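You operate a simulated robot arm through the tools that you are given. There is no shell and no other tool. Be economical: measure what you need, move in short steps, check, and stop when the job is done.

Carry out the task below with a simulated robot arm. There is one attempt and no reset: what you move stays moved.

## Task
Take the order form on the top of the dosing bench and put it away on the counter beside the clicker. Switch the viewer switch on. Take the pouch on the top of the island by the mixer and put it away on the counter beside the sealer. Take the bath jug on the top of the island by the mixer and put it away on the top of the island by the bath. Take the tube carton and put it on the top of the pass box. Put the job card on the top of the steel cart away on the top of the dosing bench. Put the wash beaker from the top of the steel table on top of the slide carton. Any order will do. Set down upright: bath jug, tube carton, wash beaker.

Only the result counts: the job must be done as asked and must still hold three seconds after the hand-in. Knocking over, shifting, dropping, spilling or breaking anything else fails it.

## Robot
A 7-joint arm with a vacuum gripper on a trunk, on a base that drives. Base frame: it is fixed to the floor where the robot stands at the start and does not move with it; the origin is under the middle of the robot, x ahead of it, y to its left, z up; the surface under the hand at the start is at about z = 850. Lengths are in mm, angles in rad, forces in N, time in s.
With the tool pointing down near the work surface it reaches from about 100 to 640 mm from the robot's upright axis, wherever it stands. Its first joint turns from -2.007 to 2.007 rad. Places, roughly: bath jug [-2250, 4500, 1000]; counter beside the clicker (33x15 cm) [-4120, 360, 860]; counter beside the sealer (30x20 cm) [-4140, -360, 860]; job card [-4250, 4500, 750]; order form [750, 0, 750]; pouch [-2000, 4250, 750]; slide carton [-3250, 5750, 1000]; top of the dosing bench [600, 100, 800]; top of the island by the bath [-1200, 4200, 800]; top of the pass box [-1800, 5700, 1200]; tube carton [-2250, 4000, 250]; viewer switch [-300, 2700, 900]; wash beaker [-3750, 6000, 1000]. Payload 2.55 kg.
Tool frame: the origin (TCP) lies in the middle of the cups' lips, and z points out of the cups. The gripper has 1 cup of 44 mm across, covering 44 by 44 mm (tool x, y); the bellows give 20 mm. With the vacuum on, a cup seals on a smooth face that it is pressed against (1 to 4 N); it does not hold porous or soft things. The pull reaches 55 N.
Orientation is that of the tool frame in the base frame, as a unit quaternion [w, x, y, z]. With the cups facing straight down, the tool's x points along the base's -x, its y along +y and its z along -z.

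## Interface
- The arm moves only by the tool arm_command. Its argument "increments" is one flat list of numbers, 6 for each row, row after row: the shift along the tool's x, y, z in mm, then the turn, a rotation vector about the tool's x, y, z in degrees. In form: [tx, ty, tz, rx, ry, rz, tx, ty, tz, rx, ry, rz, ...]. A call has 1 to 8 rows; each row shifts and turns the commanded pose from where the row before left it, along the tool's axes as they then stand. "valve" is the vacuum: 1 switches it on, 0 off, set as the call begins (left out, the last holds). A row lasts 0.2 s, in which the tool goes at most 50 mm and 0.15 rad; a call with a longer step from one row to the next is refused whole, and so is a gripper value outside its range. A pose out of reach is approached as far as the arm can. The call stops where the force on the tool passes 40 N (or 10 N more than at its start, if that is more) or the arm is blocked; 0.2 s more then pass. The pull builds up within a second once a cup has sealed. Time passes only in rows, and 0.2 s behind the last, so rows that do not move give it time. The reply holds the time, the measured pose of the TCP, the force on the tool along the base axes and the pull of the vacuum, in the units named above and with some noise, with the torque about the TCP (base axes, N m) and any sound that the robot's microphone picked up.
- Cameras (640 x 400 px; columns grow to the right, rows downward): "scene" is now at [9, 173.2, 1766.2]; the picture's right is [-0.06, -1.00, 0.00], its down [-0.85, 0.05, -0.52] and it looks along [0.51, -0.03, -0.86] (base axes); focal length 274 px, centre (320, 200). "wrist" rides on the gripper at [81, 6, -172] in the tool frame; the picture's right is [-0.08, 1.00, 0.00], its down [-0.89, -0.07, -0.45] and it looks along [-0.44, -0.04, 0.90] (tool axes); focal length 256 px, centre (320, 200). There is no depth. A picture from a camera that has moved, and an enlarged one, comes with that camera's place and axes in the base frame and with its lens.
- grab_frame(camera): a new picture of that camera. It takes no simulated time.
- lift_body(by): slides the trunk up (or, below 0, down) by that many mm; the arm and the scene camera ride with it, the base frame stays. It gives what a move gives, with no picture.
- roll_base(legs): drives the robot by 1 to 6 legs, each [ahead, left, turn to the left] in mm, mm and rad, along the robot's own axes; the way and the turn of a leg run together, so that a leg with both is an arc; at most 1500 mm and 3.142 rad a leg. The arm and the cameras ride along, it lands a little off, and it stops where it bumps. It gives what a move gives.
- turn_head(pan, tilt): turns the head with the scene camera to pan (to the left, within 2.705 rad either way) and tilt (down, from -0.506 to 1.204), counted from straight ahead of the robot. It gives what a move gives.
- inspect(camera, box): a new picture of the part [left, top, right, bottom] of that camera's present view, enlarged. It takes no simulated time.
- job_done(): hands the job in; it is judged then, once.

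Work in short steps. Places have to be worked out from the pictures, the camera data and where the tool is seen: move nearer, look again, correct. Check each grasp and each placing, and mend what went wrong. You have 196 turns and 166 pictures in all, those below and enlarged ones among them. Switch the vacuum off and draw the arm clear of the work before you hand the job in, unless the task says otherwise; then end with one line.

The tools are called after ">>>" as name(argument=value, ...) on one line, values as JSON. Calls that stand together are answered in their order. arm_command: Moves the arm, as the interface text tells. Its arguments: {"type":"object","properties":{"increments":{"type":"array","items":{"type":"number"}},"valve":{"type":"number"}},"required":["increments"]} The other tools are called the same way: lift_body (by) slides the trunk up or down; roll_base (legs) drives the base; turn_head (pan, tilt) turns the head that bears the scene camera; grab_frame (camera) takes a picture; inspect (camera, box) takes an enlarged picture of a part of a camera's view; job_done () hands the job in.

At the start:

```text
t: 0.0
position: [439.5, 163.0, 1139.0]
orientation: [-0.001, 0.0, 1.0, 0.0]
wrist_force: [-0.1, -0.5, -0.4]
moment: [0.01, 0.01, -0.03]
pull: 0.0
trunk travel left (down, up): [-875.0, 115.0]
robot x, y, heading: [2.1, -0.5, 0.005]
head pan, tilt: [-0.065, 1.03]
```

scene: 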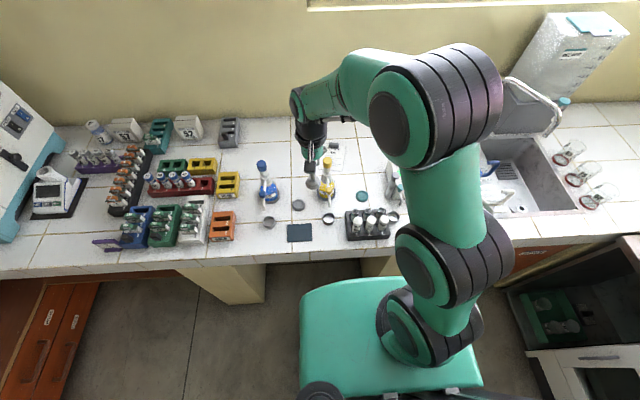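
wrist: 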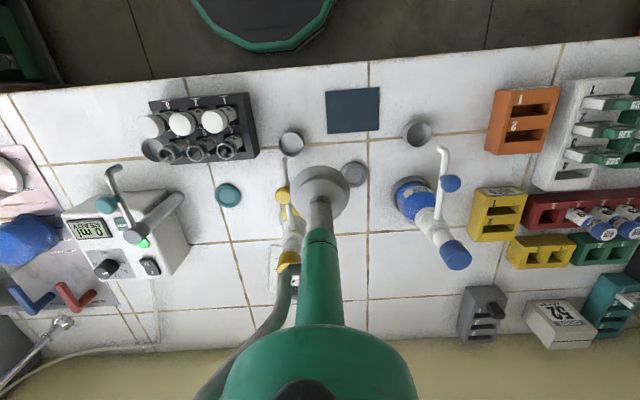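

I start by looking closer at the bench to find the order form.

>>> inspect(camera="scene", box=[220, 100, 420, 260])

>>> inspect(camera="wrist", box=[200, 60, 440, 300])

```text
2.50 times, centred on (320, 180) of scene
camera zoom: at [9.0, 173.2, 1766.2], right [-0.06, -1.0, 0.0], down [-0.85, 0.05, -0.52], along [0.51, -0.03, -0.86], focal length 684 px, centre (320, 250)
```

zoom: 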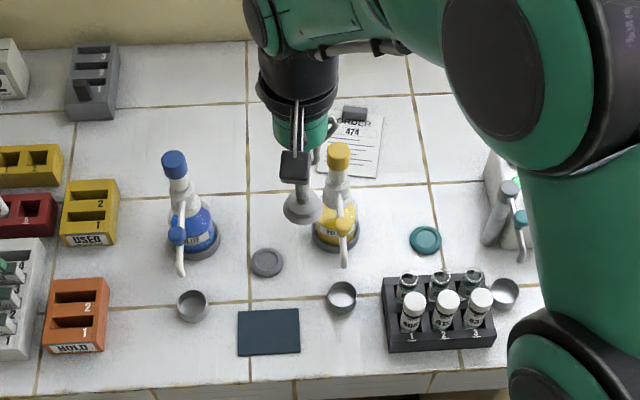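

```text
1.67 times, centred on (320, 180) of wrist
camera zoom: at [360.5, 170.4, 1311.7], right [0.08, 1.0, 0.0], down [0.89, -0.07, 0.45], along [0.44, -0.04, -0.9], focal length 427 px, centre (320, 233)
```

zoom: 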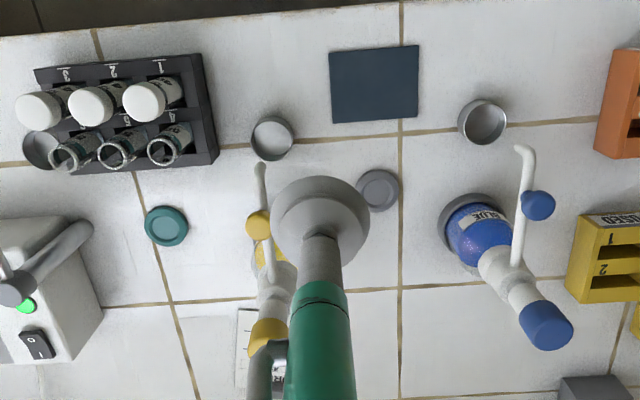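

The order form (with a clip) lies near [755, 73]. Before driving, I look round the room to map the free floor.

>>> turn_head(pan=1.3, tilt=0.35)

>>> grab_frame(camera="scene")

>>> turn_head(pan=2.6, tilt=0.35)

>>> grab_frame(camera="scene")

>>> turn_head(pan=-2.5, tilt=0.35)

>>> grab_frame(camera="scene")

```text
t: 1.5
position: [440.1, 163.1, 1138.6]
orientation: [0.0, -0.001, 1.0, 0.0]
wrist_force: [0.7, 0.4, 1.1]
moment: [0.0, -0.01, -0.02]
pull: 0.1
trunk travel left (down, up): [-875.0, 115.0]
robot x, y, heading: [0.9, -1.2, 0.003]
head pan, tilt: [1.3, 0.351]
```

```text
161 pictures are left
camera scene: at [-33.8, 267.2, 1822.9], right [0.96, -0.27, 0.0], down [-0.09, -0.33, -0.94], along [0.25, 0.9, -0.34], focal length 274 px, centre (320, 200)
```

scene: 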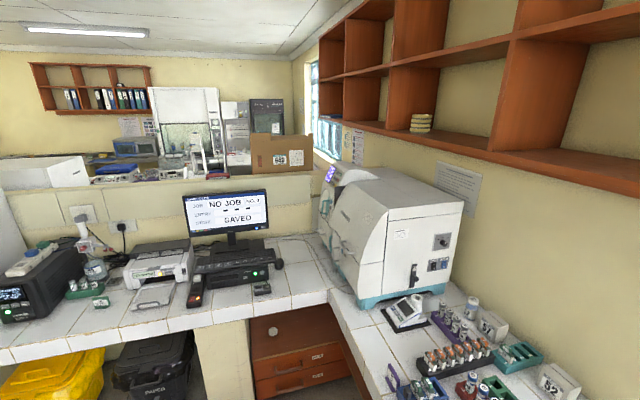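

```text
t: 3.0
position: [440.1, 163.2, 1140.1]
orientation: [0.0, 0.001, 1.0, -0.001]
wrist_force: [-0.1, -0.4, -0.5]
moment: [-0.01, 0.0, 0.02]
pull: 0.1
trunk travel left (down, up): [-875.0, 115.0]
robot x, y, heading: [0.8, -2.5, 0.001]
head pan, tilt: [2.601, 0.351]
```

```text
160 pictures are left
camera scene: at [-138.5, 225.6, 1823.0], right [0.52, 0.86, 0.0], down [0.29, -0.18, -0.94], along [-0.8, 0.48, -0.34], focal length 274 px, centre (320, 200)
```

scene: 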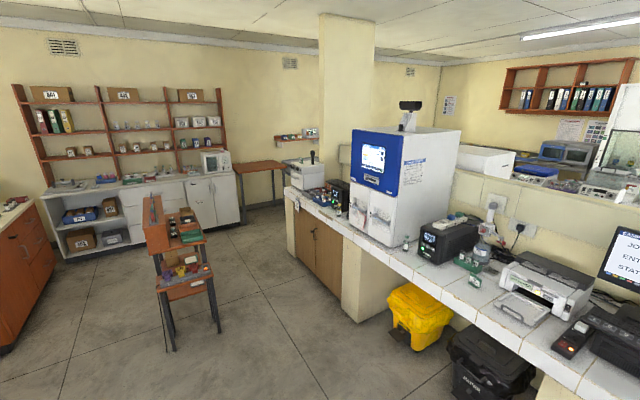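

```text
t: 7.0
position: [439.1, 162.1, 1139.9]
orientation: [0.0, 0.0, 1.0, 0.0]
wrist_force: [-0.4, 0.4, -0.2]
moment: [0.01, 0.01, -0.03]
pull: 0.0
trunk travel left (down, up): [-875.0, 115.0]
robot x, y, heading: [0.4, -1.6, -0.004]
head pan, tilt: [-2.499, 0.351]
```

```text
159 pictures are left
camera scene: at [-133.3, 121.7, 1823.0], right [-0.6, 0.8, 0.0], down [0.28, 0.21, -0.94], along [-0.75, -0.56, -0.34], focal length 274 px, centre (320, 200)
```

scene: 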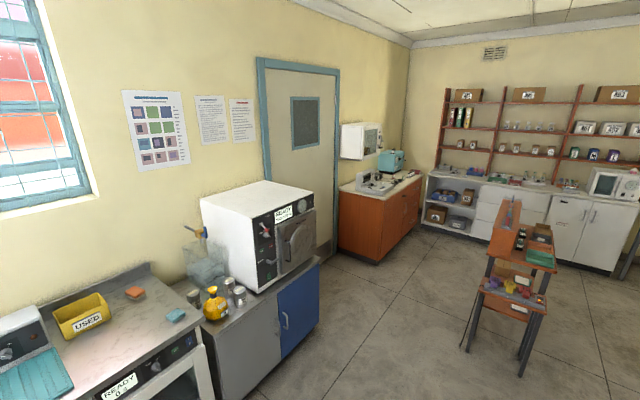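

Now I look straight down ahead, to see the gap between the base and the bench.

>>> turn_head(pan=0.5, tilt=1.2)

>>> grab_frame(camera="scene")

```text
t: 9.6
position: [440.7, 162.7, 1139.3]
orientation: [0.0, 0.0, 1.0, 0.001]
wrist_force: [0.0, 0.0, 0.5]
moment: [-0.02, -0.03, -0.01]
pull: 0.3
trunk travel left (down, up): [-875.0, 115.0]
robot x, y, heading: [1.3, -0.3, -0.003]
head pan, tilt: [0.499, 1.201]
```

```text
158 pictures are left
camera scene: at [-9.6, 204.3, 1755.6], right [0.48, -0.88, 0.0], down [-0.82, -0.45, -0.36], along [0.32, 0.17, -0.93], focal length 274 px, centre (320, 200)
```

scene: 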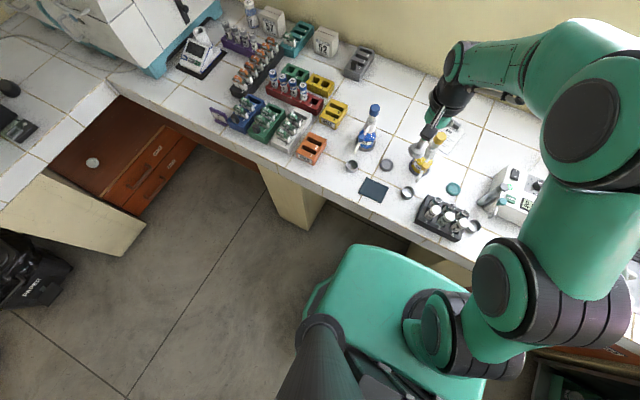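

The base front sits close to the bench pillars. I try driving ahead carefully; the arm is above everything.

>>> roll_base(legs=[[60, 0, 0]])

>>> turn_head(pan=-0.6, tilt=1.2)

>>> grab_frame(camera="scene")

```text
t: 10.6
position: [500.4, 163.2, 1138.6]
orientation: [-0.001, 0.0, 1.0, 0.0]
wrist_force: [-0.2, 0.8, -0.1]
moment: [0.0, 0.04, -0.02]
pull: 0.0
trunk travel left (down, up): [-875.0, 115.0]
robot x, y, heading: [59.4, 0.5, 0.001]
head pan, tilt: [0.499, 1.201]
```

```text
t: 11.9
position: [500.2, 163.0, 1138.2]
orientation: [-0.001, 0.0, 1.0, 0.0]
wrist_force: [0.7, 0.2, 0.4]
moment: [0.03, -0.02, -0.01]
pull: 0.0
trunk travel left (down, up): [-875.0, 115.0]
robot x, y, heading: [58.4, -3.8, 0.001]
head pan, tilt: [-0.6, 1.201]
```

```text
157 pictures are left
camera scene: at [46.7, 145.9, 1755.6], right [-0.56, -0.83, 0.0], down [-0.77, 0.53, -0.36], along [0.3, -0.2, -0.93], focal length 274 px, centre (320, 200)
```

scene: 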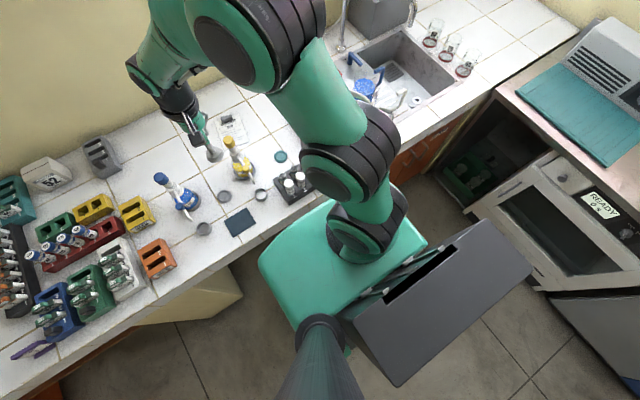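

No bump at 60 mm. I go on another 70 mm.

>>> roll_base(legs=[[70, 0, 0]])

>>> turn_head(pan=0.0, tilt=0.9)

>>> inspect(camera="scene", box=[240, 90, 480, 290])

```text
t: 12.9
position: [548.5, 162.2, 1137.6]
orientation: [0.0, 0.004, 1.0, 0.0]
wrist_force: [-0.4, -0.1, -0.3]
moment: [0.0, 0.06, -0.02]
pull: 0.0
trunk travel left (down, up): [-875.0, 115.0]
robot x, y, heading: [104.1, 2.0, -0.005]
head pan, tilt: [-0.6, 1.201]
stopped in leg 1: the robot was blocked; the commanded pose is now the measured one
```

```text
t: 13.9
position: [545.6, 162.3, 1139.0]
orientation: [0.0, 0.005, 1.0, 0.0]
wrist_force: [0.6, -0.5, -0.1]
moment: [-0.02, 0.01, -0.03]
pull: 0.1
trunk travel left (down, up): [-875.0, 115.0]
robot x, y, heading: [102.9, 4.2, -0.01]
head pan, tilt: [0.0, 0.901]
```

```text
2.00 times, centred on (360, 190) of scene
camera zoom: at [121.5, 179.6, 1775.4], right [-0.01, -1.0, 0.0], down [-0.78, 0.01, -0.62], along [0.62, -0.01, -0.78], focal length 547 px, centre (240, 220)
```

zoom: 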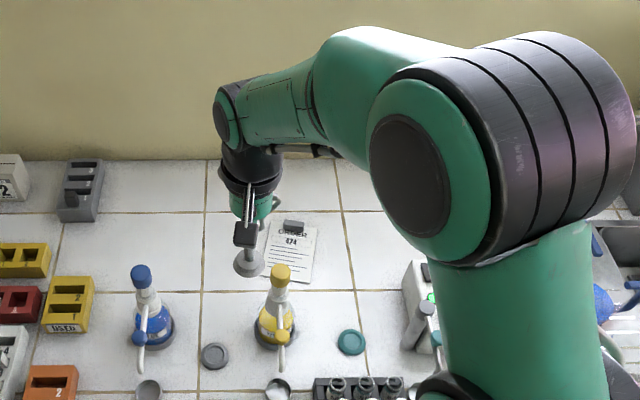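

Blocked at x≈104, which is near enough: the form's lower half is near [728, 57]. The yellow bottle (587,106, top ≈1066) stands beside the way, so I go above the form high up, then look.

>>> roll_base(legs=[[-3, -50, 0]])

>>> arm_command(increments=[-35, -10, 0, 0, 0, 0, -35, -10, 0, 0, 0, 0, -35, -10, 0, 0, 0, 0, -35, -10, 0, 0, 0, 0, -35, -10, 0, 0, 0, 0, 0, 0, 0, 0, 0, 0])

>>> grab_frame(camera="wrist")

>>> grab_frame(camera="scene")

```text
t: 14.8
position: [524.9, 130.9, 1139.5]
orientation: [0.0, -0.006, 1.0, 0.001]
wrist_force: [-0.2, 0.8, 0.4]
moment: [0.0, -0.02, 0.0]
pull: 0.0
trunk travel left (down, up): [-875.0, 115.0]
robot x, y, heading: [88.6, -41.0, 0.012]
head pan, tilt: [0.0, 0.901]
```

```text
t: 16.2
position: [648.0, 80.2, 1110.8]
orientation: [0.001, -0.005, 1.0, 0.0]
wrist_force: [-0.3, 0.3, -0.1]
moment: [0.0, 0.01, -0.02]
pull: 0.1
out of reach, approached as far as the arm can: row 3, 4, 5
trunk travel left (down, up): [-875.0, 115.0]
robot x, y, heading: [82.7, -36.7, 0.012]
head pan, tilt: [0.0, 0.901]
```

```text
155 pictures are left
camera wrist: at [568.6, 86.6, 1283.4], right [0.07, 1.0, 0.0], down [0.89, -0.06, 0.45], along [0.45, -0.03, -0.89], focal length 256 px, centre (320, 200)
```

wrist: 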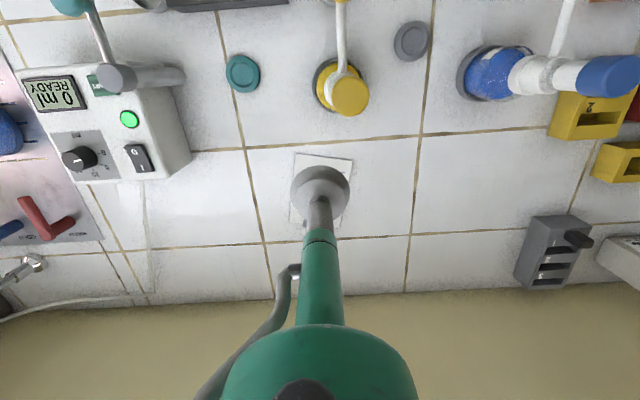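

```text
154 pictures are left
camera scene: at [100.3, 139.7, 1775.4], right [0.01, -1.0, 0.0], down [-0.78, -0.01, -0.62], along [0.62, 0.01, -0.78], focal length 274 px, centre (320, 200)
```

scene: 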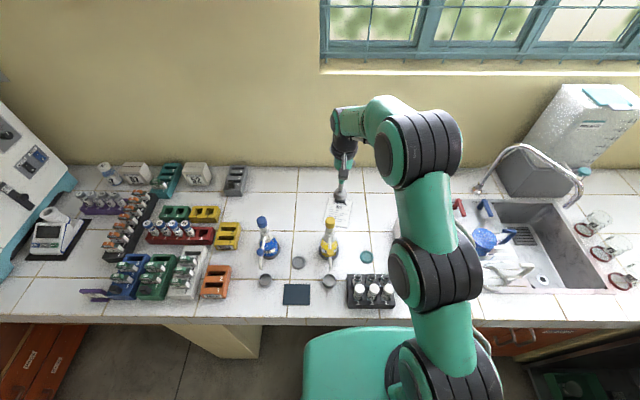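

The arm lacks reach at this height; lower down it has more. I move the base back up to the bench and descend partway beyond the bottle.

>>> roll_base(legs=[[16, 0, -0.01]])

>>> arm_command(increments=[-15, 0, 40, 0, 0, 0, -15, 0, 40, 0, 0, 0, 0, 0, 30, 0, 0, 0, 0, 0, 0, 0, 0, 0])

>>> grab_frame(camera="wrist")

>>> grab_frame(camera="scene")

```text
t: 16.9
position: [649.1, 79.4, 1110.1]
orientation: [0.0, -0.003, 1.0, -0.001]
wrist_force: [-0.1, 0.5, -0.9]
moment: [-0.01, 0.0, 0.02]
pull: 0.0
trunk travel left (down, up): [-875.0, 115.0]
robot x, y, heading: [86.6, -39.7, 0.004]
head pan, tilt: [0.0, 0.901]
stopped in leg 1: the robot was blocked; the commanded pose is now the measured one
```

```text
t: 17.9
position: [678.3, 78.5, 1001.8]
orientation: [0.001, -0.004, 1.0, 0.0]
wrist_force: [0.7, 0.3, 0.5]
moment: [0.03, -0.01, -0.01]
pull: 0.1
trunk travel left (down, up): [-875.0, 115.0]
robot x, y, heading: [85.6, -39.3, 0.007]
head pan, tilt: [0.0, 0.901]
```

```text
153 pictures are left
camera wrist: at [598.2, 85.4, 1174.1], right [0.07, 1.0, 0.0], down [0.89, -0.06, 0.45], along [0.45, -0.03, -0.89], focal length 256 px, centre (320, 200)
```

wrist: 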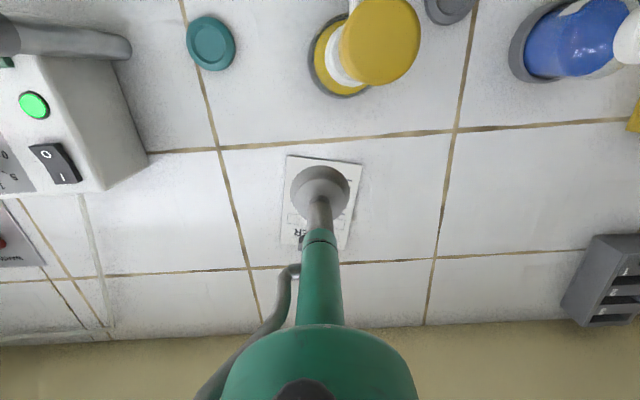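

```text
152 pictures are left
camera scene: at [101.4, 140.0, 1775.4], right [0.01, -1.0, 0.0], down [-0.78, -0.01, -0.62], along [0.62, 0.0, -0.78], focal length 274 px, centre (320, 200)
```

scene: 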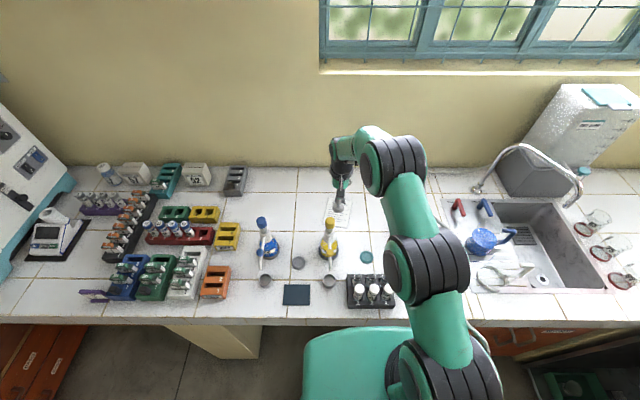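

The form spans about x 703–849, y 35–131; I'll grip near its near end at [731, 84]. I continue forward and down to see whether it is in reach.

>>> arm_command(increments=[-26, 3, 30, 0, 0, 0, -26, 3, 30, 0, 0, 0, 0, 0, 40, 0, 0, 0, 0, 0, 20, 0, 0, 0])

>>> grab_frame(camera="wrist")

>>> grab_frame(camera="scene")

```text
t: 18.9
position: [729.9, 84.0, 878.3]
orientation: [0.001, -0.003, 1.0, 0.0]
wrist_force: [-0.2, 0.0, 0.5]
moment: [0.01, 0.02, 0.01]
pull: 0.1
out of reach, approached as far as the arm can: row 2
trunk travel left (down, up): [-875.0, 115.0]
robot x, y, heading: [85.1, -30.3, 0.008]
head pan, tilt: [0.0, 0.901]
```

```text
151 pictures are left
camera wrist: at [650.2, 90.9, 1052.0], right [0.07, 1.0, 0.0], down [0.89, -0.06, 0.45], along [0.45, -0.03, -0.89], focal length 256 px, centre (320, 200)
```

wrist: 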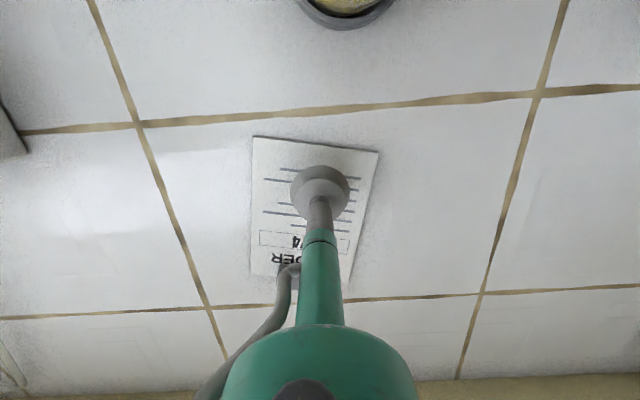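

```text
150 pictures are left
camera scene: at [101.8, 140.2, 1775.4], right [0.01, -1.0, 0.0], down [-0.78, -0.01, -0.62], along [0.62, 0.0, -0.78], focal length 274 px, centre (320, 200)
```

scene: 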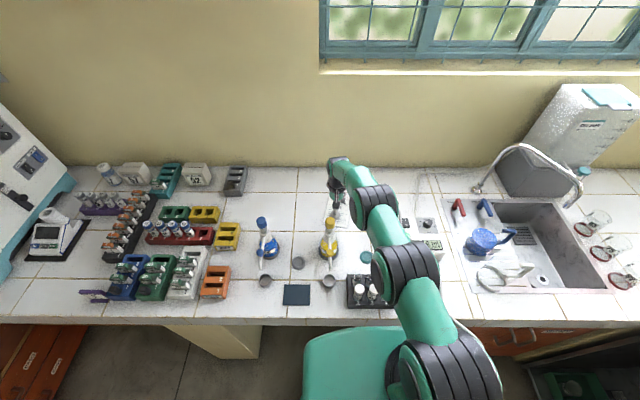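

In reach and the cup is over the form, ~25 mm above it. I switch the vacuum on and press down gently.

>>> arm_command(increments=[0, 0, 15, 0, 0, 0, 0, 0, 6, 0, 0, 0, 0, 0, 4, 0, 0, 0, 0, 0, 0, 0, 0, 0], valve=1)

```text
t: 19.9
position: [725.3, 85.3, 852.9]
orientation: [0.0, -0.003, 1.0, 0.0]
wrist_force: [-9.2, -1.0, -1.2]
moment: [0.0, -0.16, -0.03]
pull: 55.1
trunk travel left (down, up): [-875.0, 115.0]
robot x, y, heading: [82.9, -39.5, 0.007]
head pan, tilt: [0.0, 0.901]
```

Sealed (pull 55 N). I lift the trunk, then the arm, before pulling back over the bottle.

>>> lift_body(by=110)

>>> arm_command(increments=[0, 0, -40, 0, 0, 0, 0, 0, -40, 0, 0, 0, 10, 0, -45, 0, 0, 0, 20, 0, -45, 0, 0, 0, 30, 0, -40, 0, 0, 0, 40, 0, 0, 0, 0, 0, 45, 0, 0, 0, 0, 0, 45, 0, 0, 0, 0, 0])

>>> grab_frame(camera="scene")

```text
t: 21.3
position: [727.6, 86.2, 964.4]
orientation: [0.002, -0.003, 1.0, 0.001]
wrist_force: [0.3, -0.2, -1.0]
moment: [0.04, 0.01, -0.02]
pull: 55.2
trunk travel left (down, up): [-985.0, 5.0]
robot x, y, heading: [83.6, -32.7, 0.009]
head pan, tilt: [0.0, 0.901]
```

```text
t: 23.1
position: [536.0, 82.8, 1176.4]
orientation: [0.002, -0.003, 1.0, -0.001]
wrist_force: [-0.2, -0.3, -0.6]
moment: [-0.01, -0.01, -0.03]
pull: 54.8
trunk travel left (down, up): [-985.0, 5.0]
robot x, y, heading: [86.9, -32.5, 0.005]
head pan, tilt: [0.0, 0.901]
```

```text
149 pictures are left
camera scene: at [98.2, 139.7, 1885.5], right [0.01, -1.0, 0.0], down [-0.78, -0.01, -0.62], along [0.62, 0.0, -0.78], focal length 274 px, centre (320, 200)
```

scene: 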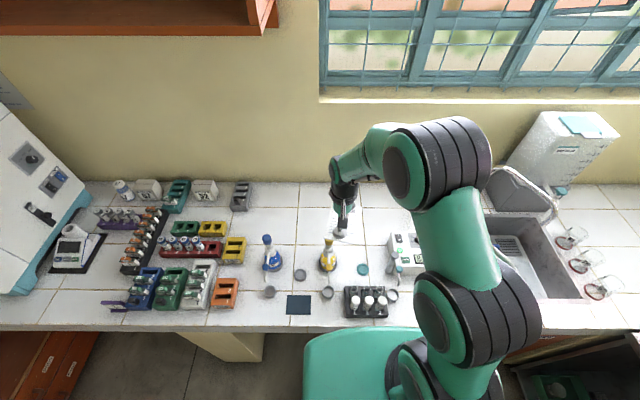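

The form is held. I back out, turn round in the open floor, and head along y≈900 towards the far counters.

>>> roll_base(legs=[[-600, 0, 0], [0, 900, 0], [0, 0, 3.136]])

>>> turn_head(pan=0.0, tilt=0.35)

>>> grab_frame(camera="scene")

```text
t: 38.3
position: [-953.8, 748.6, 1174.2]
orientation: [-0.001, 1.0, 0.013, -0.002]
wrist_force: [-0.4, 0.0, 0.1]
moment: [0.0, -0.03, 0.02]
pull: 54.3
trunk travel left (down, up): [-985.0, 5.0]
robot x, y, heading: [-504.8, 876.9, -3.112]
head pan, tilt: [0.0, 0.901]
```

```text
t: 39.3
position: [-953.4, 749.8, 1175.1]
orientation: [0.0, 1.0, 0.013, -0.002]
wrist_force: [0.0, -0.6, -0.7]
moment: [-0.05, -0.04, 0.04]
pull: 55.0
trunk travel left (down, up): [-985.0, 5.0]
robot x, y, heading: [-504.2, 879.0, -3.118]
head pan, tilt: [0.0, 0.351]
```

```text
148 pictures are left
camera scene: at [-531.0, 702.3, 1932.9], right [-0.03, 1.0, 0.0], down [0.34, 0.01, -0.94], along [-0.94, -0.02, -0.34], focal length 274 px, centre (320, 200)
```

scene: 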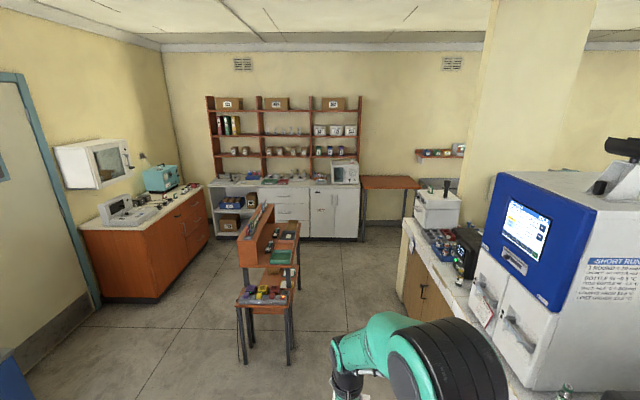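

The way is clear; the stand occupies about x −2100…−3050, y 50…440. I drive on to x≈−3470 at y≈880 and look.

>>> roll_base(legs=[[0, 0, -0.023], [1500, 0, 0], [1470, 0, 0]])

>>> turn_head(pan=0.5, tilt=0.6)

>>> grab_frame(camera="scene")

>>> grab_frame(camera="wrist")

```text
t: 53.8
position: [-3896.2, 740.8, 1174.8]
orientation: [0.0, 1.0, 0.005, -0.002]
wrist_force: [0.1, 0.1, -0.4]
moment: [0.0, -0.03, -0.04]
pull: 54.8
trunk travel left (down, up): [-985.0, 5.0]
robot x, y, heading: [-3442.6, 859.1, -3.138]
head pan, tilt: [0.0, 0.351]
```

```text
t: 54.8
position: [-3895.1, 739.8, 1175.6]
orientation: [0.0, 1.0, 0.004, -0.001]
wrist_force: [-0.2, -0.5, -0.5]
moment: [-0.02, -0.03, -0.01]
pull: 55.2
trunk travel left (down, up): [-985.0, 5.0]
robot x, y, heading: [-3446.0, 861.8, -3.133]
head pan, tilt: [0.499, 0.6]
```

```text
147 pictures are left
camera scene: at [-3458.5, 643.1, 1910.3], right [-0.49, 0.87, 0.0], down [0.49, 0.27, -0.83], along [-0.72, -0.4, -0.56], focal length 274 px, centre (320, 200)
```

scene: 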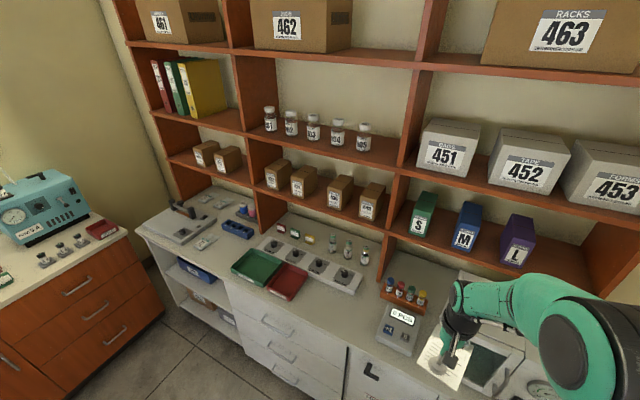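

```text
146 pictures are left
camera wrist: at [-3814.0, 734.8, 1347.9], right [-0.07, -1.0, 0.0], down [-0.89, 0.06, 0.45], along [-0.45, 0.03, -0.89], focal length 256 px, centre (320, 200)
```

wrist: 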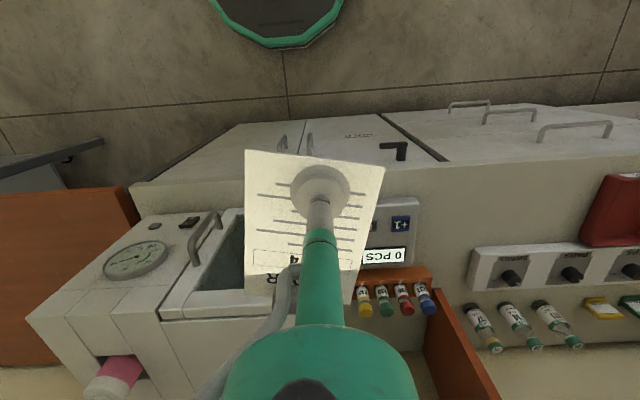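

The free zone is between the red tray and the clicker around [−4120, 360]; shelf fronts are back at x≈−4390. I strafe left to stand opposite and turn the form so its long side runs along the counter.

>>> roll_base(legs=[[60, 0, -0.008], [0, 450, 0]])

>>> arm_command(increments=[0, 0, 0, 0, 0, -8.5, 0, 0, 0, 0, 0, -8.5, 0, 0, 0, 0, 0, -8.5, 0, 0, 0, 0, 0, -8.5, 0, 0, 0, 0, 0, -8.5, 0, 0, 0, 0, 0, -8.5, 0, 0, 0, 0, 0, -8.5, 0, 0, 0, 0, 0, -8.5])

>>> arm_command(increments=[0, 0, 0, 0, 0, -8.5, 0, 0, 0, 0, 0, -8.5, 0, 0, 0, 0, 0, -5, 0, 0, 0, 0, 0, 0])

>>> turn_head(pan=0.0, tilt=0.9)

>>> grab_frame(camera="scene")

```text
t: 58.0
position: [-3955.9, 293.5, 1175.1]
orientation: [-0.001, 1.0, 0.0, -0.002]
wrist_force: [-1.1, 0.1, 0.1]
moment: [-0.03, -0.06, 0.03]
pull: 55.0
trunk travel left (down, up): [-985.0, 5.0]
robot x, y, heading: [-3503.0, 412.7, -3.138]
head pan, tilt: [0.499, 0.6]
```

```text
t: 59.8
position: [-3955.6, 294.0, 1175.8]
orientation: [-0.001, 0.828, 0.56, -0.001]
wrist_force: [-0.3, -0.2, -0.4]
moment: [0.04, -0.01, 0.02]
pull: 54.1
trunk travel left (down, up): [-985.0, 5.0]
robot x, y, heading: [-3503.5, 411.3, -3.141]
head pan, tilt: [0.499, 0.6]
```

```text
t: 60.8
position: [-3955.8, 293.4, 1176.1]
orientation: [-0.001, 0.706, 0.708, -0.002]
wrist_force: [0.6, 0.2, -0.3]
moment: [0.03, 0.03, 0.02]
pull: 54.4
trunk travel left (down, up): [-985.0, 5.0]
robot x, y, heading: [-3499.2, 410.6, -3.143]
head pan, tilt: [0.499, 0.6]
```

```text
t: 61.8
position: [-3955.2, 293.4, 1175.4]
orientation: [-0.001, 0.707, 0.707, -0.002]
wrist_force: [0.5, 0.2, -0.6]
moment: [0.06, -0.01, 0.0]
pull: 55.4
trunk travel left (down, up): [-985.0, 5.0]
robot x, y, heading: [-3502.4, 414.3, -3.141]
head pan, tilt: [0.0, 0.901]
```

```text
145 pictures are left
camera scene: at [-3516.8, 235.6, 1885.5], right [0.0, 1.0, 0.0], down [0.78, 0.0, -0.62], along [-0.62, 0.0, -0.78], focal length 274 px, centre (320, 200)
```

scene: 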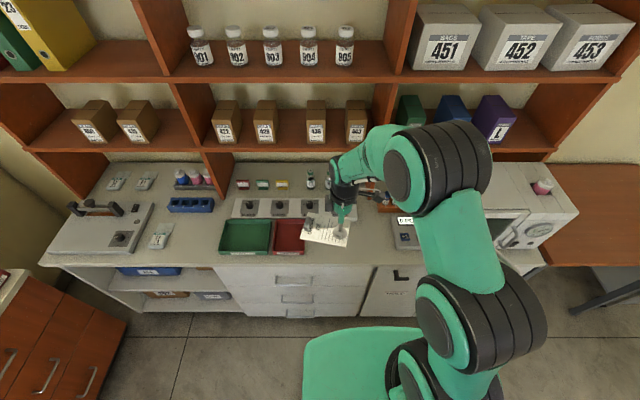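

The tool's x now points along +y. I lower the trunk, then move over [−4115, 409] and down to about z 915.

>>> lift_body(by=-110)

>>> arm_command(increments=[25, -20, 30, 0, 0, 0, 25, -30, 30, 0, 0, 0, 25, -35, 30, 0, 0, 0, 25, -35, 30, 0, 0, 0, 15, -40, 30, 0, 0, 0, 0, 0, 0, 0, 0, 0])

>>> grab_frame(camera="scene")

>>> grab_frame(camera="wrist")

```text
t: 63.2
position: [-3955.0, 293.3, 1065.3]
orientation: [-0.001, 0.707, 0.707, -0.001]
wrist_force: [0.6, 0.2, -0.7]
moment: [0.03, -0.03, 0.01]
pull: 54.6
trunk travel left (down, up): [-875.0, 115.0]
robot x, y, heading: [-3501.7, 409.9, -3.143]
head pan, tilt: [0.0, 0.901]
```

```text
refused: row 3 steps farther than a row can; nothing moved
```

```text
144 pictures are left
camera scene: at [-3516.7, 235.8, 1775.5], right [0.0, 1.0, 0.0], down [0.78, 0.0, -0.62], along [-0.62, 0.0, -0.78], focal length 274 px, centre (320, 200)
```

scene: 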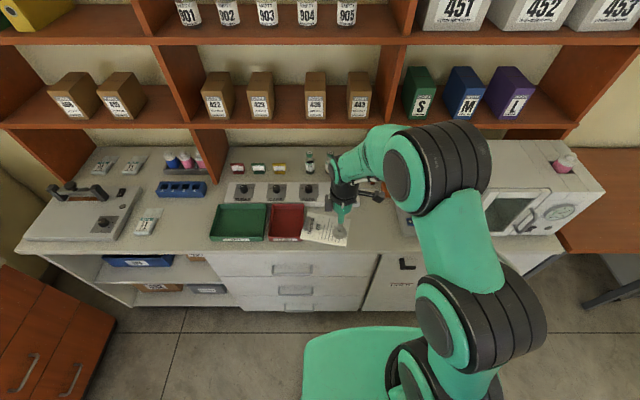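

```text
143 pictures are left
camera wrist: at [-3947.4, 375.2, 1238.3], right [1.0, -0.08, 0.0], down [-0.07, -0.89, 0.45], along [-0.04, -0.44, -0.89], focal length 256 px, centre (320, 200)
```

wrist: 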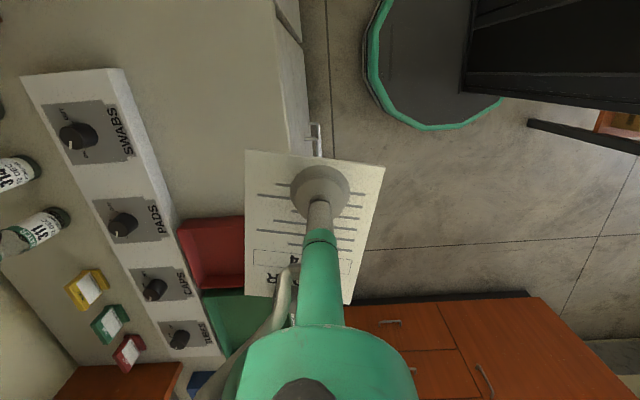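

One row was too long; I repeat with shorter steps.

>>> arm_command(increments=[25, -20, 20, 0, 0, 0, 25, -25, 20, 0, 0, 0, 25, -25, 22, 0, 0, 0, 25, -25, 22, 0, 0, 0, 15, -35, 22, 0, 0, 0, 0, -30, 34, 0, 0, 0, 0, 0, 10, 0, 0, 0, 0, 0, 0, 0, 0, 0])

>>> grab_frame(camera="scene")

>>> grab_frame(camera="wrist")

```text
t: 65.0
position: [-4115.3, 410.5, 915.8]
orientation: [-0.001, 0.707, 0.707, -0.001]
wrist_force: [0.2, -0.2, -1.0]
moment: [0.05, -0.04, 0.01]
pull: 54.7
trunk travel left (down, up): [-875.0, 115.0]
robot x, y, heading: [-3504.5, 409.2, -3.144]
head pan, tilt: [0.0, 0.901]
```

```text
142 pictures are left
camera scene: at [-3517.4, 235.6, 1775.4], right [0.0, 1.0, 0.0], down [0.78, 0.0, -0.62], along [-0.62, 0.0, -0.78], focal length 274 px, centre (320, 200)
```

scene: 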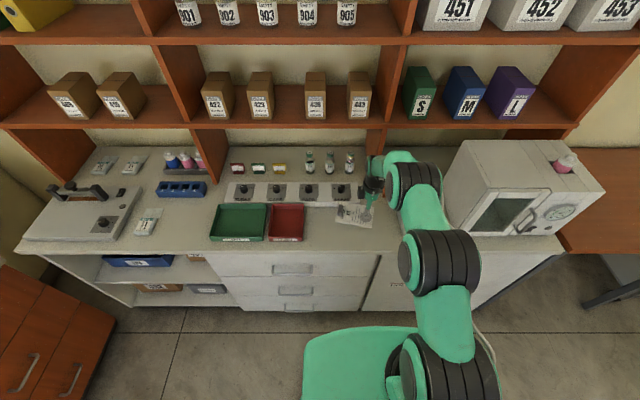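

```text
141 pictures are left
camera wrist: at [-4108.3, 491.7, 1088.8], right [1.0, -0.08, 0.0], down [-0.07, -0.89, 0.45], along [-0.04, -0.44, -0.89], focal length 256 px, centre (320, 200)
```

wrist: 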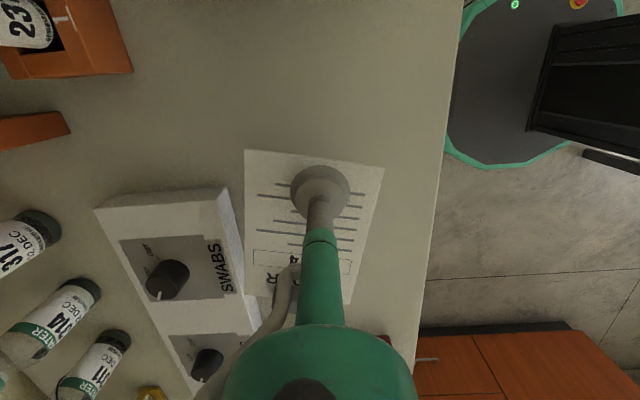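

The form is clear of the SWABS box (front ≈ −4220). I nudge 8 mm toward the counter front and lower until contact.

>>> arm_command(increments=[0, 8, 20, 0, 0, 0, 0, 0, 20, 0, 0, 0, 0, 0, 8, 0, 0, 0, 0, 0, 5, 0, 0, 0, 0, 0, 0, 0, 0, 0])

```text
t: 66.2
position: [-4104.6, 408.6, 863.5]
orientation: [0.0, 0.707, 0.707, 0.0]
wrist_force: [11.6, 1.5, 7.3]
moment: [-0.38, -0.03, 0.14]
pull: 55.3
trunk travel left (down, up): [-875.0, 115.0]
robot x, y, heading: [-3503.6, 411.5, -3.141]
head pan, tilt: [0.0, 0.901]
```

Contact at z≈863. I release the vacuum, wait, and rise slowly.

>>> arm_command(increments=[0, 0, 0, 0, 0, 0, 0, 0, 0, 0, 0, 0, 0, 0, 0, 0, 0, 0, 0, 0, -10, 0, 0, 0, 0, 0, -40, 0, 0, 0, 0, 10, -45, 0, 0, 0, 0, 20, -45, 0, 0, 0, 0, 20, -45, 0, 0, 0], valve=0)

>>> grab_frame(camera="wrist")

```text
t: 68.0
position: [-4057.2, 411.4, 1048.4]
orientation: [-0.002, 0.707, 0.707, -0.002]
wrist_force: [0.7, 0.1, 0.6]
moment: [0.0, 0.06, 0.0]
pull: 0.0
trunk travel left (down, up): [-875.0, 115.0]
robot x, y, heading: [-3499.9, 412.7, -3.144]
head pan, tilt: [0.0, 0.901]
```

```text
140 pictures are left
camera wrist: at [-4048.6, 492.4, 1220.8], right [1.0, -0.08, 0.0], down [-0.07, -0.89, 0.45], along [-0.04, -0.44, -0.89], focal length 256 px, centre (320, 200)
```

wrist: 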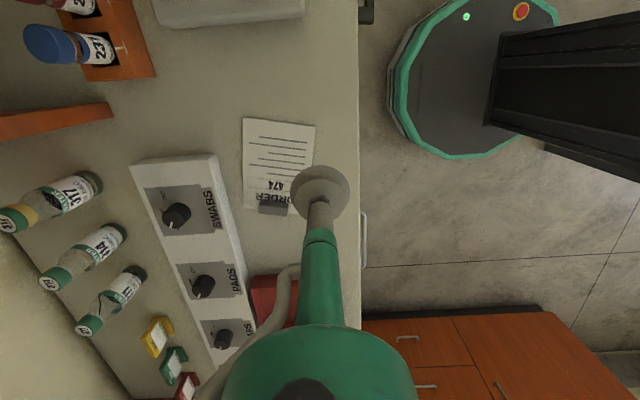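

The form lies flat beside the clicker. I retract the arm and look to the right (+y) for the way on.

>>> arm_command(increments=[0, 30, -25, 0, 0, 8.5, 0, 0, 0, 0, 0, 8.5, 0, 0, 0, 0, 0, 8.5, 0, 0, 0, 0, 0, 8.5, 0, 0, 0, 0, 0, 8.5, 0, 0, 0, 0, 0, 8.5, 0, 0, 0, 0, 0, 8.5, 0, 0, 0, 0, 0, 8.5])

>>> arm_command(increments=[0, 0, 0, 0, 0, 8.5, 0, 0, 0, 0, 0, 8.5, 0, 0, 0, 0, 0, 5, 45, 0, -15, 0, 0, 0, 45, 0, -15, 0, 0, 0, 45, 0, -15, 0, 0, 0, 30, 0, 0, 0, 0, 0, 0, 0, 0, 0, 0, 0])

>>> turn_head(pan=-1.4, tilt=0.4)

>>> grab_frame(camera="scene")

```text
t: 69.8
position: [-4028.1, 410.5, 1071.9]
orientation: [0.001, 0.982, 0.189, -0.001]
wrist_force: [0.2, 0.8, 0.5]
moment: [-0.05, -0.02, -0.02]
pull: 0.1
trunk travel left (down, up): [-875.0, 115.0]
robot x, y, heading: [-3503.6, 411.9, -3.142]
head pan, tilt: [0.0, 0.901]
```

```text
t: 71.6
position: [-3863.1, 408.0, 1117.1]
orientation: [0.0, 1.0, 0.0, -0.001]
wrist_force: [0.0, -0.8, 0.0]
moment: [0.0, 0.0, -0.01]
pull: 0.0
trunk travel left (down, up): [-875.0, 115.0]
robot x, y, heading: [-3503.1, 411.2, -3.141]
head pan, tilt: [0.0, 0.901]
```

```text
t: 73.1
position: [-3863.6, 409.5, 1117.9]
orientation: [0.0, 1.0, 0.0, -0.001]
wrist_force: [-0.4, -0.4, -0.3]
moment: [0.03, 0.03, 0.01]
pull: 0.1
trunk travel left (down, up): [-875.0, 115.0]
robot x, y, heading: [-3502.2, 412.7, -3.142]
head pan, tilt: [-1.4, 0.4]
```

```text
139 pictures are left
camera scene: at [-3457.4, 327.0, 1818.4], right [0.99, 0.17, 0.0], down [0.07, -0.38, -0.92], along [-0.16, 0.91, -0.39], focal length 274 px, centre (320, 200)
```

scene: 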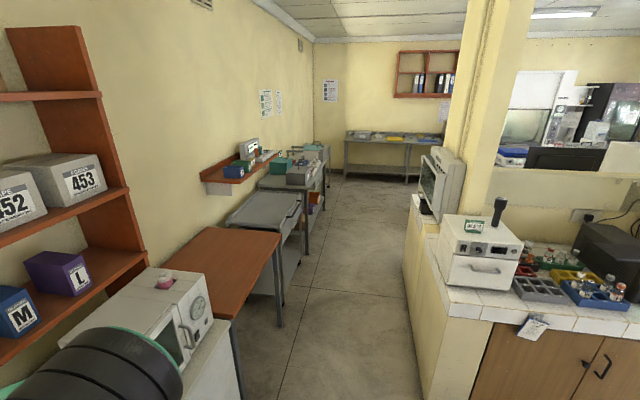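

The corridor between x≈−4070 and −3010 is free. I turn to face +y and drive up its middle to y≈3400.

>>> roll_base(legs=[[30, -300, 0], [0, 0, -1.571], [1500, 0, 0], [1200, 0, 0]])

>>> turn_head(pan=0.4, tilt=0.5)

>>> grab_frame(camera="scene")

>>> turn_head(pan=-0.9, tilt=0.45)

>>> grab_frame(camera="scene")

```text
t: 91.8
position: [-3556.4, 3791.5, 1118.1]
orientation: [-0.001, 0.712, -0.702, -0.001]
wrist_force: [-0.1, 0.1, 0.2]
moment: [0.01, 0.03, -0.03]
pull: 0.0
trunk travel left (down, up): [-875.0, 115.0]
robot x, y, heading: [-3546.9, 3427.0, 1.58]
head pan, tilt: [-1.4, 0.4]
```

```text
t: 93.6
position: [-3556.4, 3791.5, 1117.5]
orientation: [-0.001, 0.712, -0.703, -0.001]
wrist_force: [1.0, 0.1, -0.3]
moment: [0.0, 0.0, -0.03]
pull: 0.0
trunk travel left (down, up): [-875.0, 115.0]
robot x, y, heading: [-3549.4, 3432.6, 1.583]
head pan, tilt: [0.4, 0.499]
```

```text
138 pictures are left
camera scene: at [-3761.3, 3452.6, 1809.3], right [0.92, 0.4, 0.0], down [0.19, -0.44, -0.88], along [-0.35, 0.8, -0.48], focal length 274 px, centre (320, 200)
```

scene: 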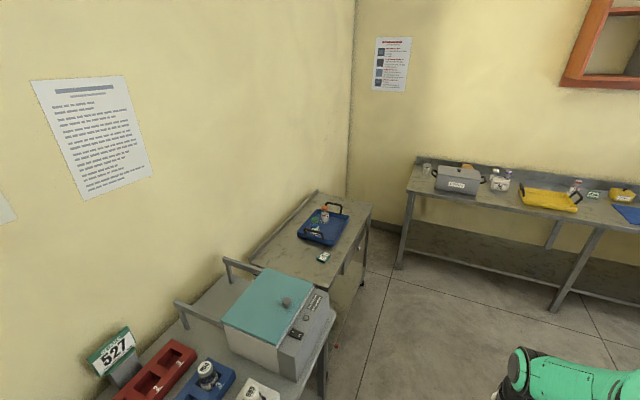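

```text
t: 95.0
position: [-3557.8, 3791.3, 1117.3]
orientation: [-0.001, 0.712, -0.703, -0.001]
wrist_force: [0.7, 0.3, -0.6]
moment: [-0.04, 0.0, -0.01]
pull: 0.1
trunk travel left (down, up): [-875.0, 115.0]
robot x, y, heading: [-3550.8, 3428.6, 1.577]
head pan, tilt: [-0.901, 0.45]
```

```text
137 pictures are left
camera scene: at [-3653.6, 3427.3, 1813.8], right [0.63, -0.78, 0.0], down [-0.34, -0.27, -0.9], along [0.7, 0.57, -0.44], focal length 274 px, centre (320, 200)
```

scene: 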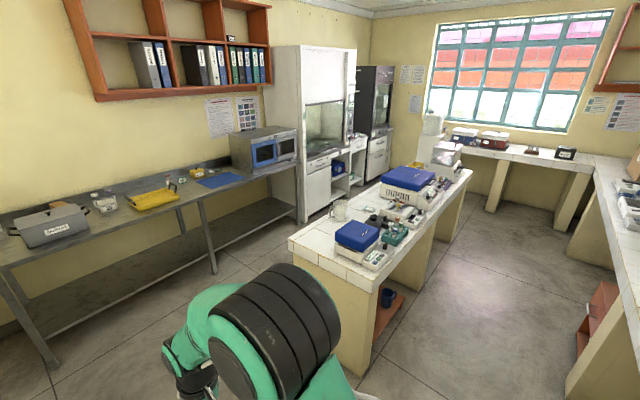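

The job card lies on the steel cart near [−4195, 4480]. I drive up to y≈4450, turn left to face the cart.

>>> roll_base(legs=[[1030, 0, 0], [0, 0, 1.562], [50, 0, 0]])

>>> turn_head(pan=0.0, tilt=0.9)

>>> grab_frame(camera="scene")

>>> grab_frame(camera="wrist")

```text
t: 104.6
position: [-3971.1, 4446.0, 1117.6]
orientation: [0.0, 1.0, -0.01, -0.002]
wrist_force: [-0.1, -0.1, 0.2]
moment: [0.02, 0.0, 0.02]
pull: 0.0
trunk travel left (down, up): [-875.0, 115.0]
robot x, y, heading: [-3610.0, 4445.0, 3.121]
head pan, tilt: [-0.901, 0.45]
```

```text
t: 105.8
position: [-3971.6, 4448.0, 1117.2]
orientation: [-0.001, 1.0, -0.01, -0.002]
wrist_force: [0.3, 0.5, -0.5]
moment: [-0.02, -0.03, -0.01]
pull: 0.2
trunk travel left (down, up): [-875.0, 115.0]
robot x, y, heading: [-3613.5, 4443.4, 3.122]
head pan, tilt: [0.0, 0.901]
```

```text
136 pictures are left
camera scene: at [-3629.0, 4267.0, 1775.5], right [0.02, 1.0, 0.0], down [0.78, -0.02, -0.62], along [-0.62, 0.01, -0.78], focal length 274 px, centre (320, 200)
```

scene: 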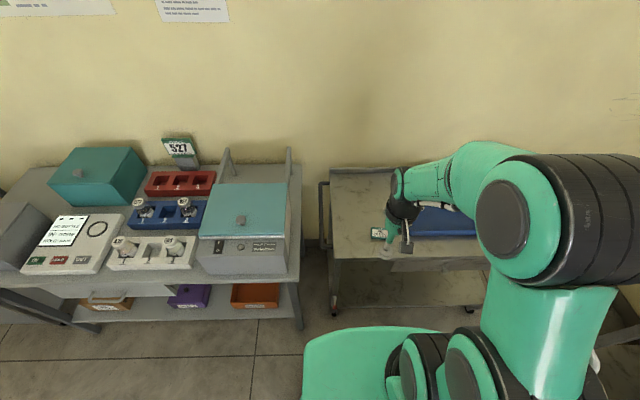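

```text
135 pictures are left
camera wrist: at [-3889.8, 4439.7, 1290.4], right [-0.1, -1.0, 0.0], down [-0.89, 0.09, 0.45], along [-0.45, 0.04, -0.89], focal length 256 px, centre (320, 200)
```

wrist: 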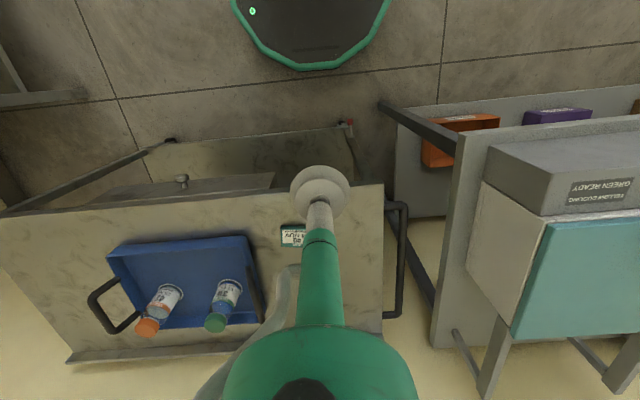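

The card is at about [−4195, 4520] (pictures agree at z≈850). I move above it and down to z≈960.

>>> arm_command(increments=[-40, -12, 22, 0, 0, 0, -40, -12, 22, 0, 0, 0, -40, -12, 22, 0, 0, 0, -40, -12, 22, 0, 0, 0, -40, -12, 22, 0, 0, 0, -24, -8, 30, 0, 0, 0, 0, 0, 20, 0, 0, 0, 0, 0, 0, 0, 0, 0])

>>> grab_frame(camera="wrist")

>>> inspect(camera="scene", box=[320, 170, 480, 270])

```text
t: 107.6
position: [-4195.1, 4518.5, 959.4]
orientation: [0.0, 1.0, -0.01, -0.002]
wrist_force: [0.3, 0.3, -0.7]
moment: [0.01, 0.01, 0.0]
pull: 0.0
trunk travel left (down, up): [-875.0, 115.0]
robot x, y, heading: [-3612.7, 4440.5, 3.123]
head pan, tilt: [0.0, 0.901]
```

```text
134 pictures are left
camera wrist: at [-4113.9, 4512.2, 1131.3], right [-0.1, -1.0, 0.0], down [-0.89, 0.09, 0.45], along [-0.45, 0.04, -0.89], focal length 256 px, centre (320, 200)
```

wrist: 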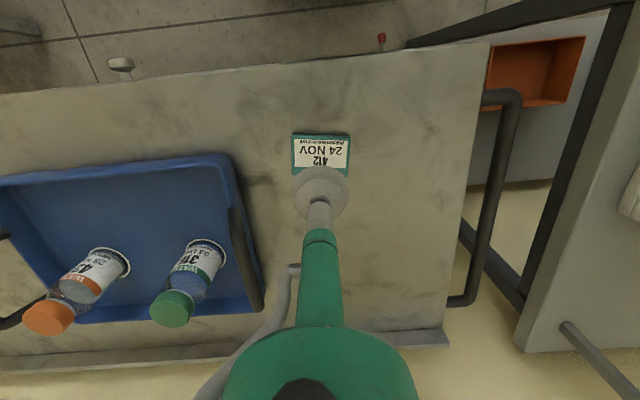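

```text
4.00 times, centred on (400, 220) of scene
camera zoom: at [-3629.4, 4267.0, 1775.4], right [0.02, 1.0, 0.0], down [0.78, -0.02, -0.62], along [-0.62, 0.01, -0.78], focal length 1094 px, centre (0, 120)
```

zoom: 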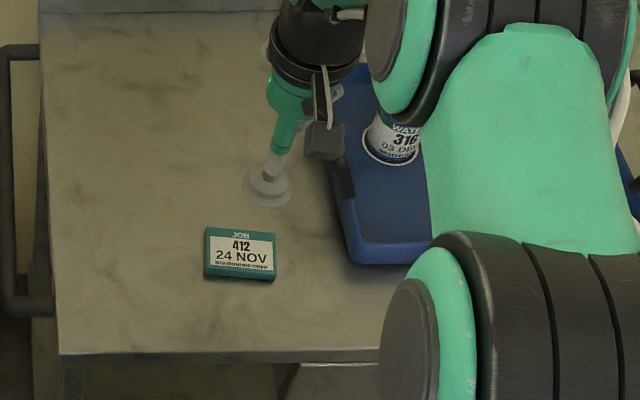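

The card (about 66×48 mm, a thick tile) is directly under the cup. I descend with the vacuum on, gently near z≈865.

>>> arm_command(increments=[2, 1, 40, 0, 0, 0, 0, 0, 35, 0, 0, 0, 0, 0, 10, 0, 0, 0, 0, 0, 4, 0, 0, 0, 0, 0, 0, 0, 0, 0], valve=1)

```text
t: 108.8
position: [-4193.8, 4518.7, 870.1]
orientation: [0.0, 1.0, -0.01, -0.002]
wrist_force: [-0.6, 0.1, 0.1]
moment: [0.01, 0.02, -0.01]
pull: 0.0
trunk travel left (down, up): [-875.0, 115.0]
robot x, y, heading: [-3615.1, 4444.6, 3.125]
head pan, tilt: [0.0, 0.901]
```

No contact yet at 870; I go on in 4 mm steps.

>>> arm_command(increments=[0, 0, 5, 0, 0, 0, 0, 0, 4, 0, 0, 0, 0, 0, 4, 0, 0, 0, 0, 0, 0, 0, 0, 0])

```text
t: 109.8
position: [-4194.1, 4519.3, 856.2]
orientation: [-0.001, 1.0, -0.009, -0.001]
wrist_force: [-0.8, 0.7, -0.6]
moment: [0.03, 0.03, 0.02]
pull: 0.0
trunk travel left (down, up): [-875.0, 115.0]
robot x, y, heading: [-3611.0, 4441.8, 3.118]
head pan, tilt: [0.0, 0.901]
```

>>> grab_frame(camera="wrist")

>>> inspect(camera="scene", box=[340, 200, 440, 260])

```text
132 pictures are left
camera wrist: at [-4111.4, 4511.1, 1028.8], right [-0.1, -1.0, 0.0], down [-0.89, 0.09, 0.45], along [-0.45, 0.04, -0.89], focal length 256 px, centre (320, 200)
```

wrist: 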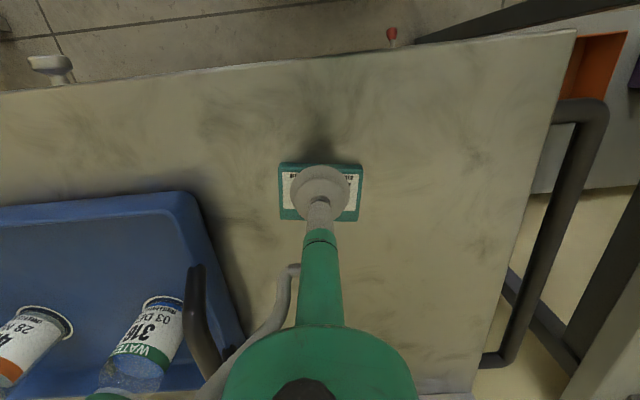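

```text
6.40 times, centred on (390, 230) of scene
camera zoom: at [-3629.0, 4266.9, 1775.4], right [0.02, 1.0, 0.0], down [0.78, -0.01, -0.62], along [-0.62, 0.01, -0.78], focal length 1751 px, centre (-128, 8)
```

zoom: 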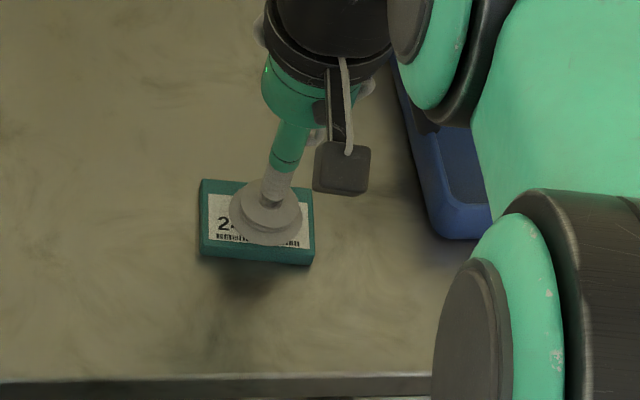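

The cup is well over the card, still a little above. Further down in small steps.

>>> arm_command(increments=[0, 0, 4, 0, 0, 0, 0, 0, 4, 0, 0, 0, 0, 0, 4, 0, 0, 0, 0, 0, 3, 0, 0, 0, 0, 0, 0, 0, 0, 0])

```text
t: 111.0
position: [-4194.1, 4518.1, 841.1]
orientation: [0.0, 1.0, -0.01, -0.002]
wrist_force: [-0.5, -0.2, -0.9]
moment: [-0.03, -0.02, 0.01]
pull: 0.0
trunk travel left (down, up): [-875.0, 115.0]
robot x, y, heading: [-3614.2, 4442.9, 3.12]
head pan, tilt: [0.0, 0.901]
```

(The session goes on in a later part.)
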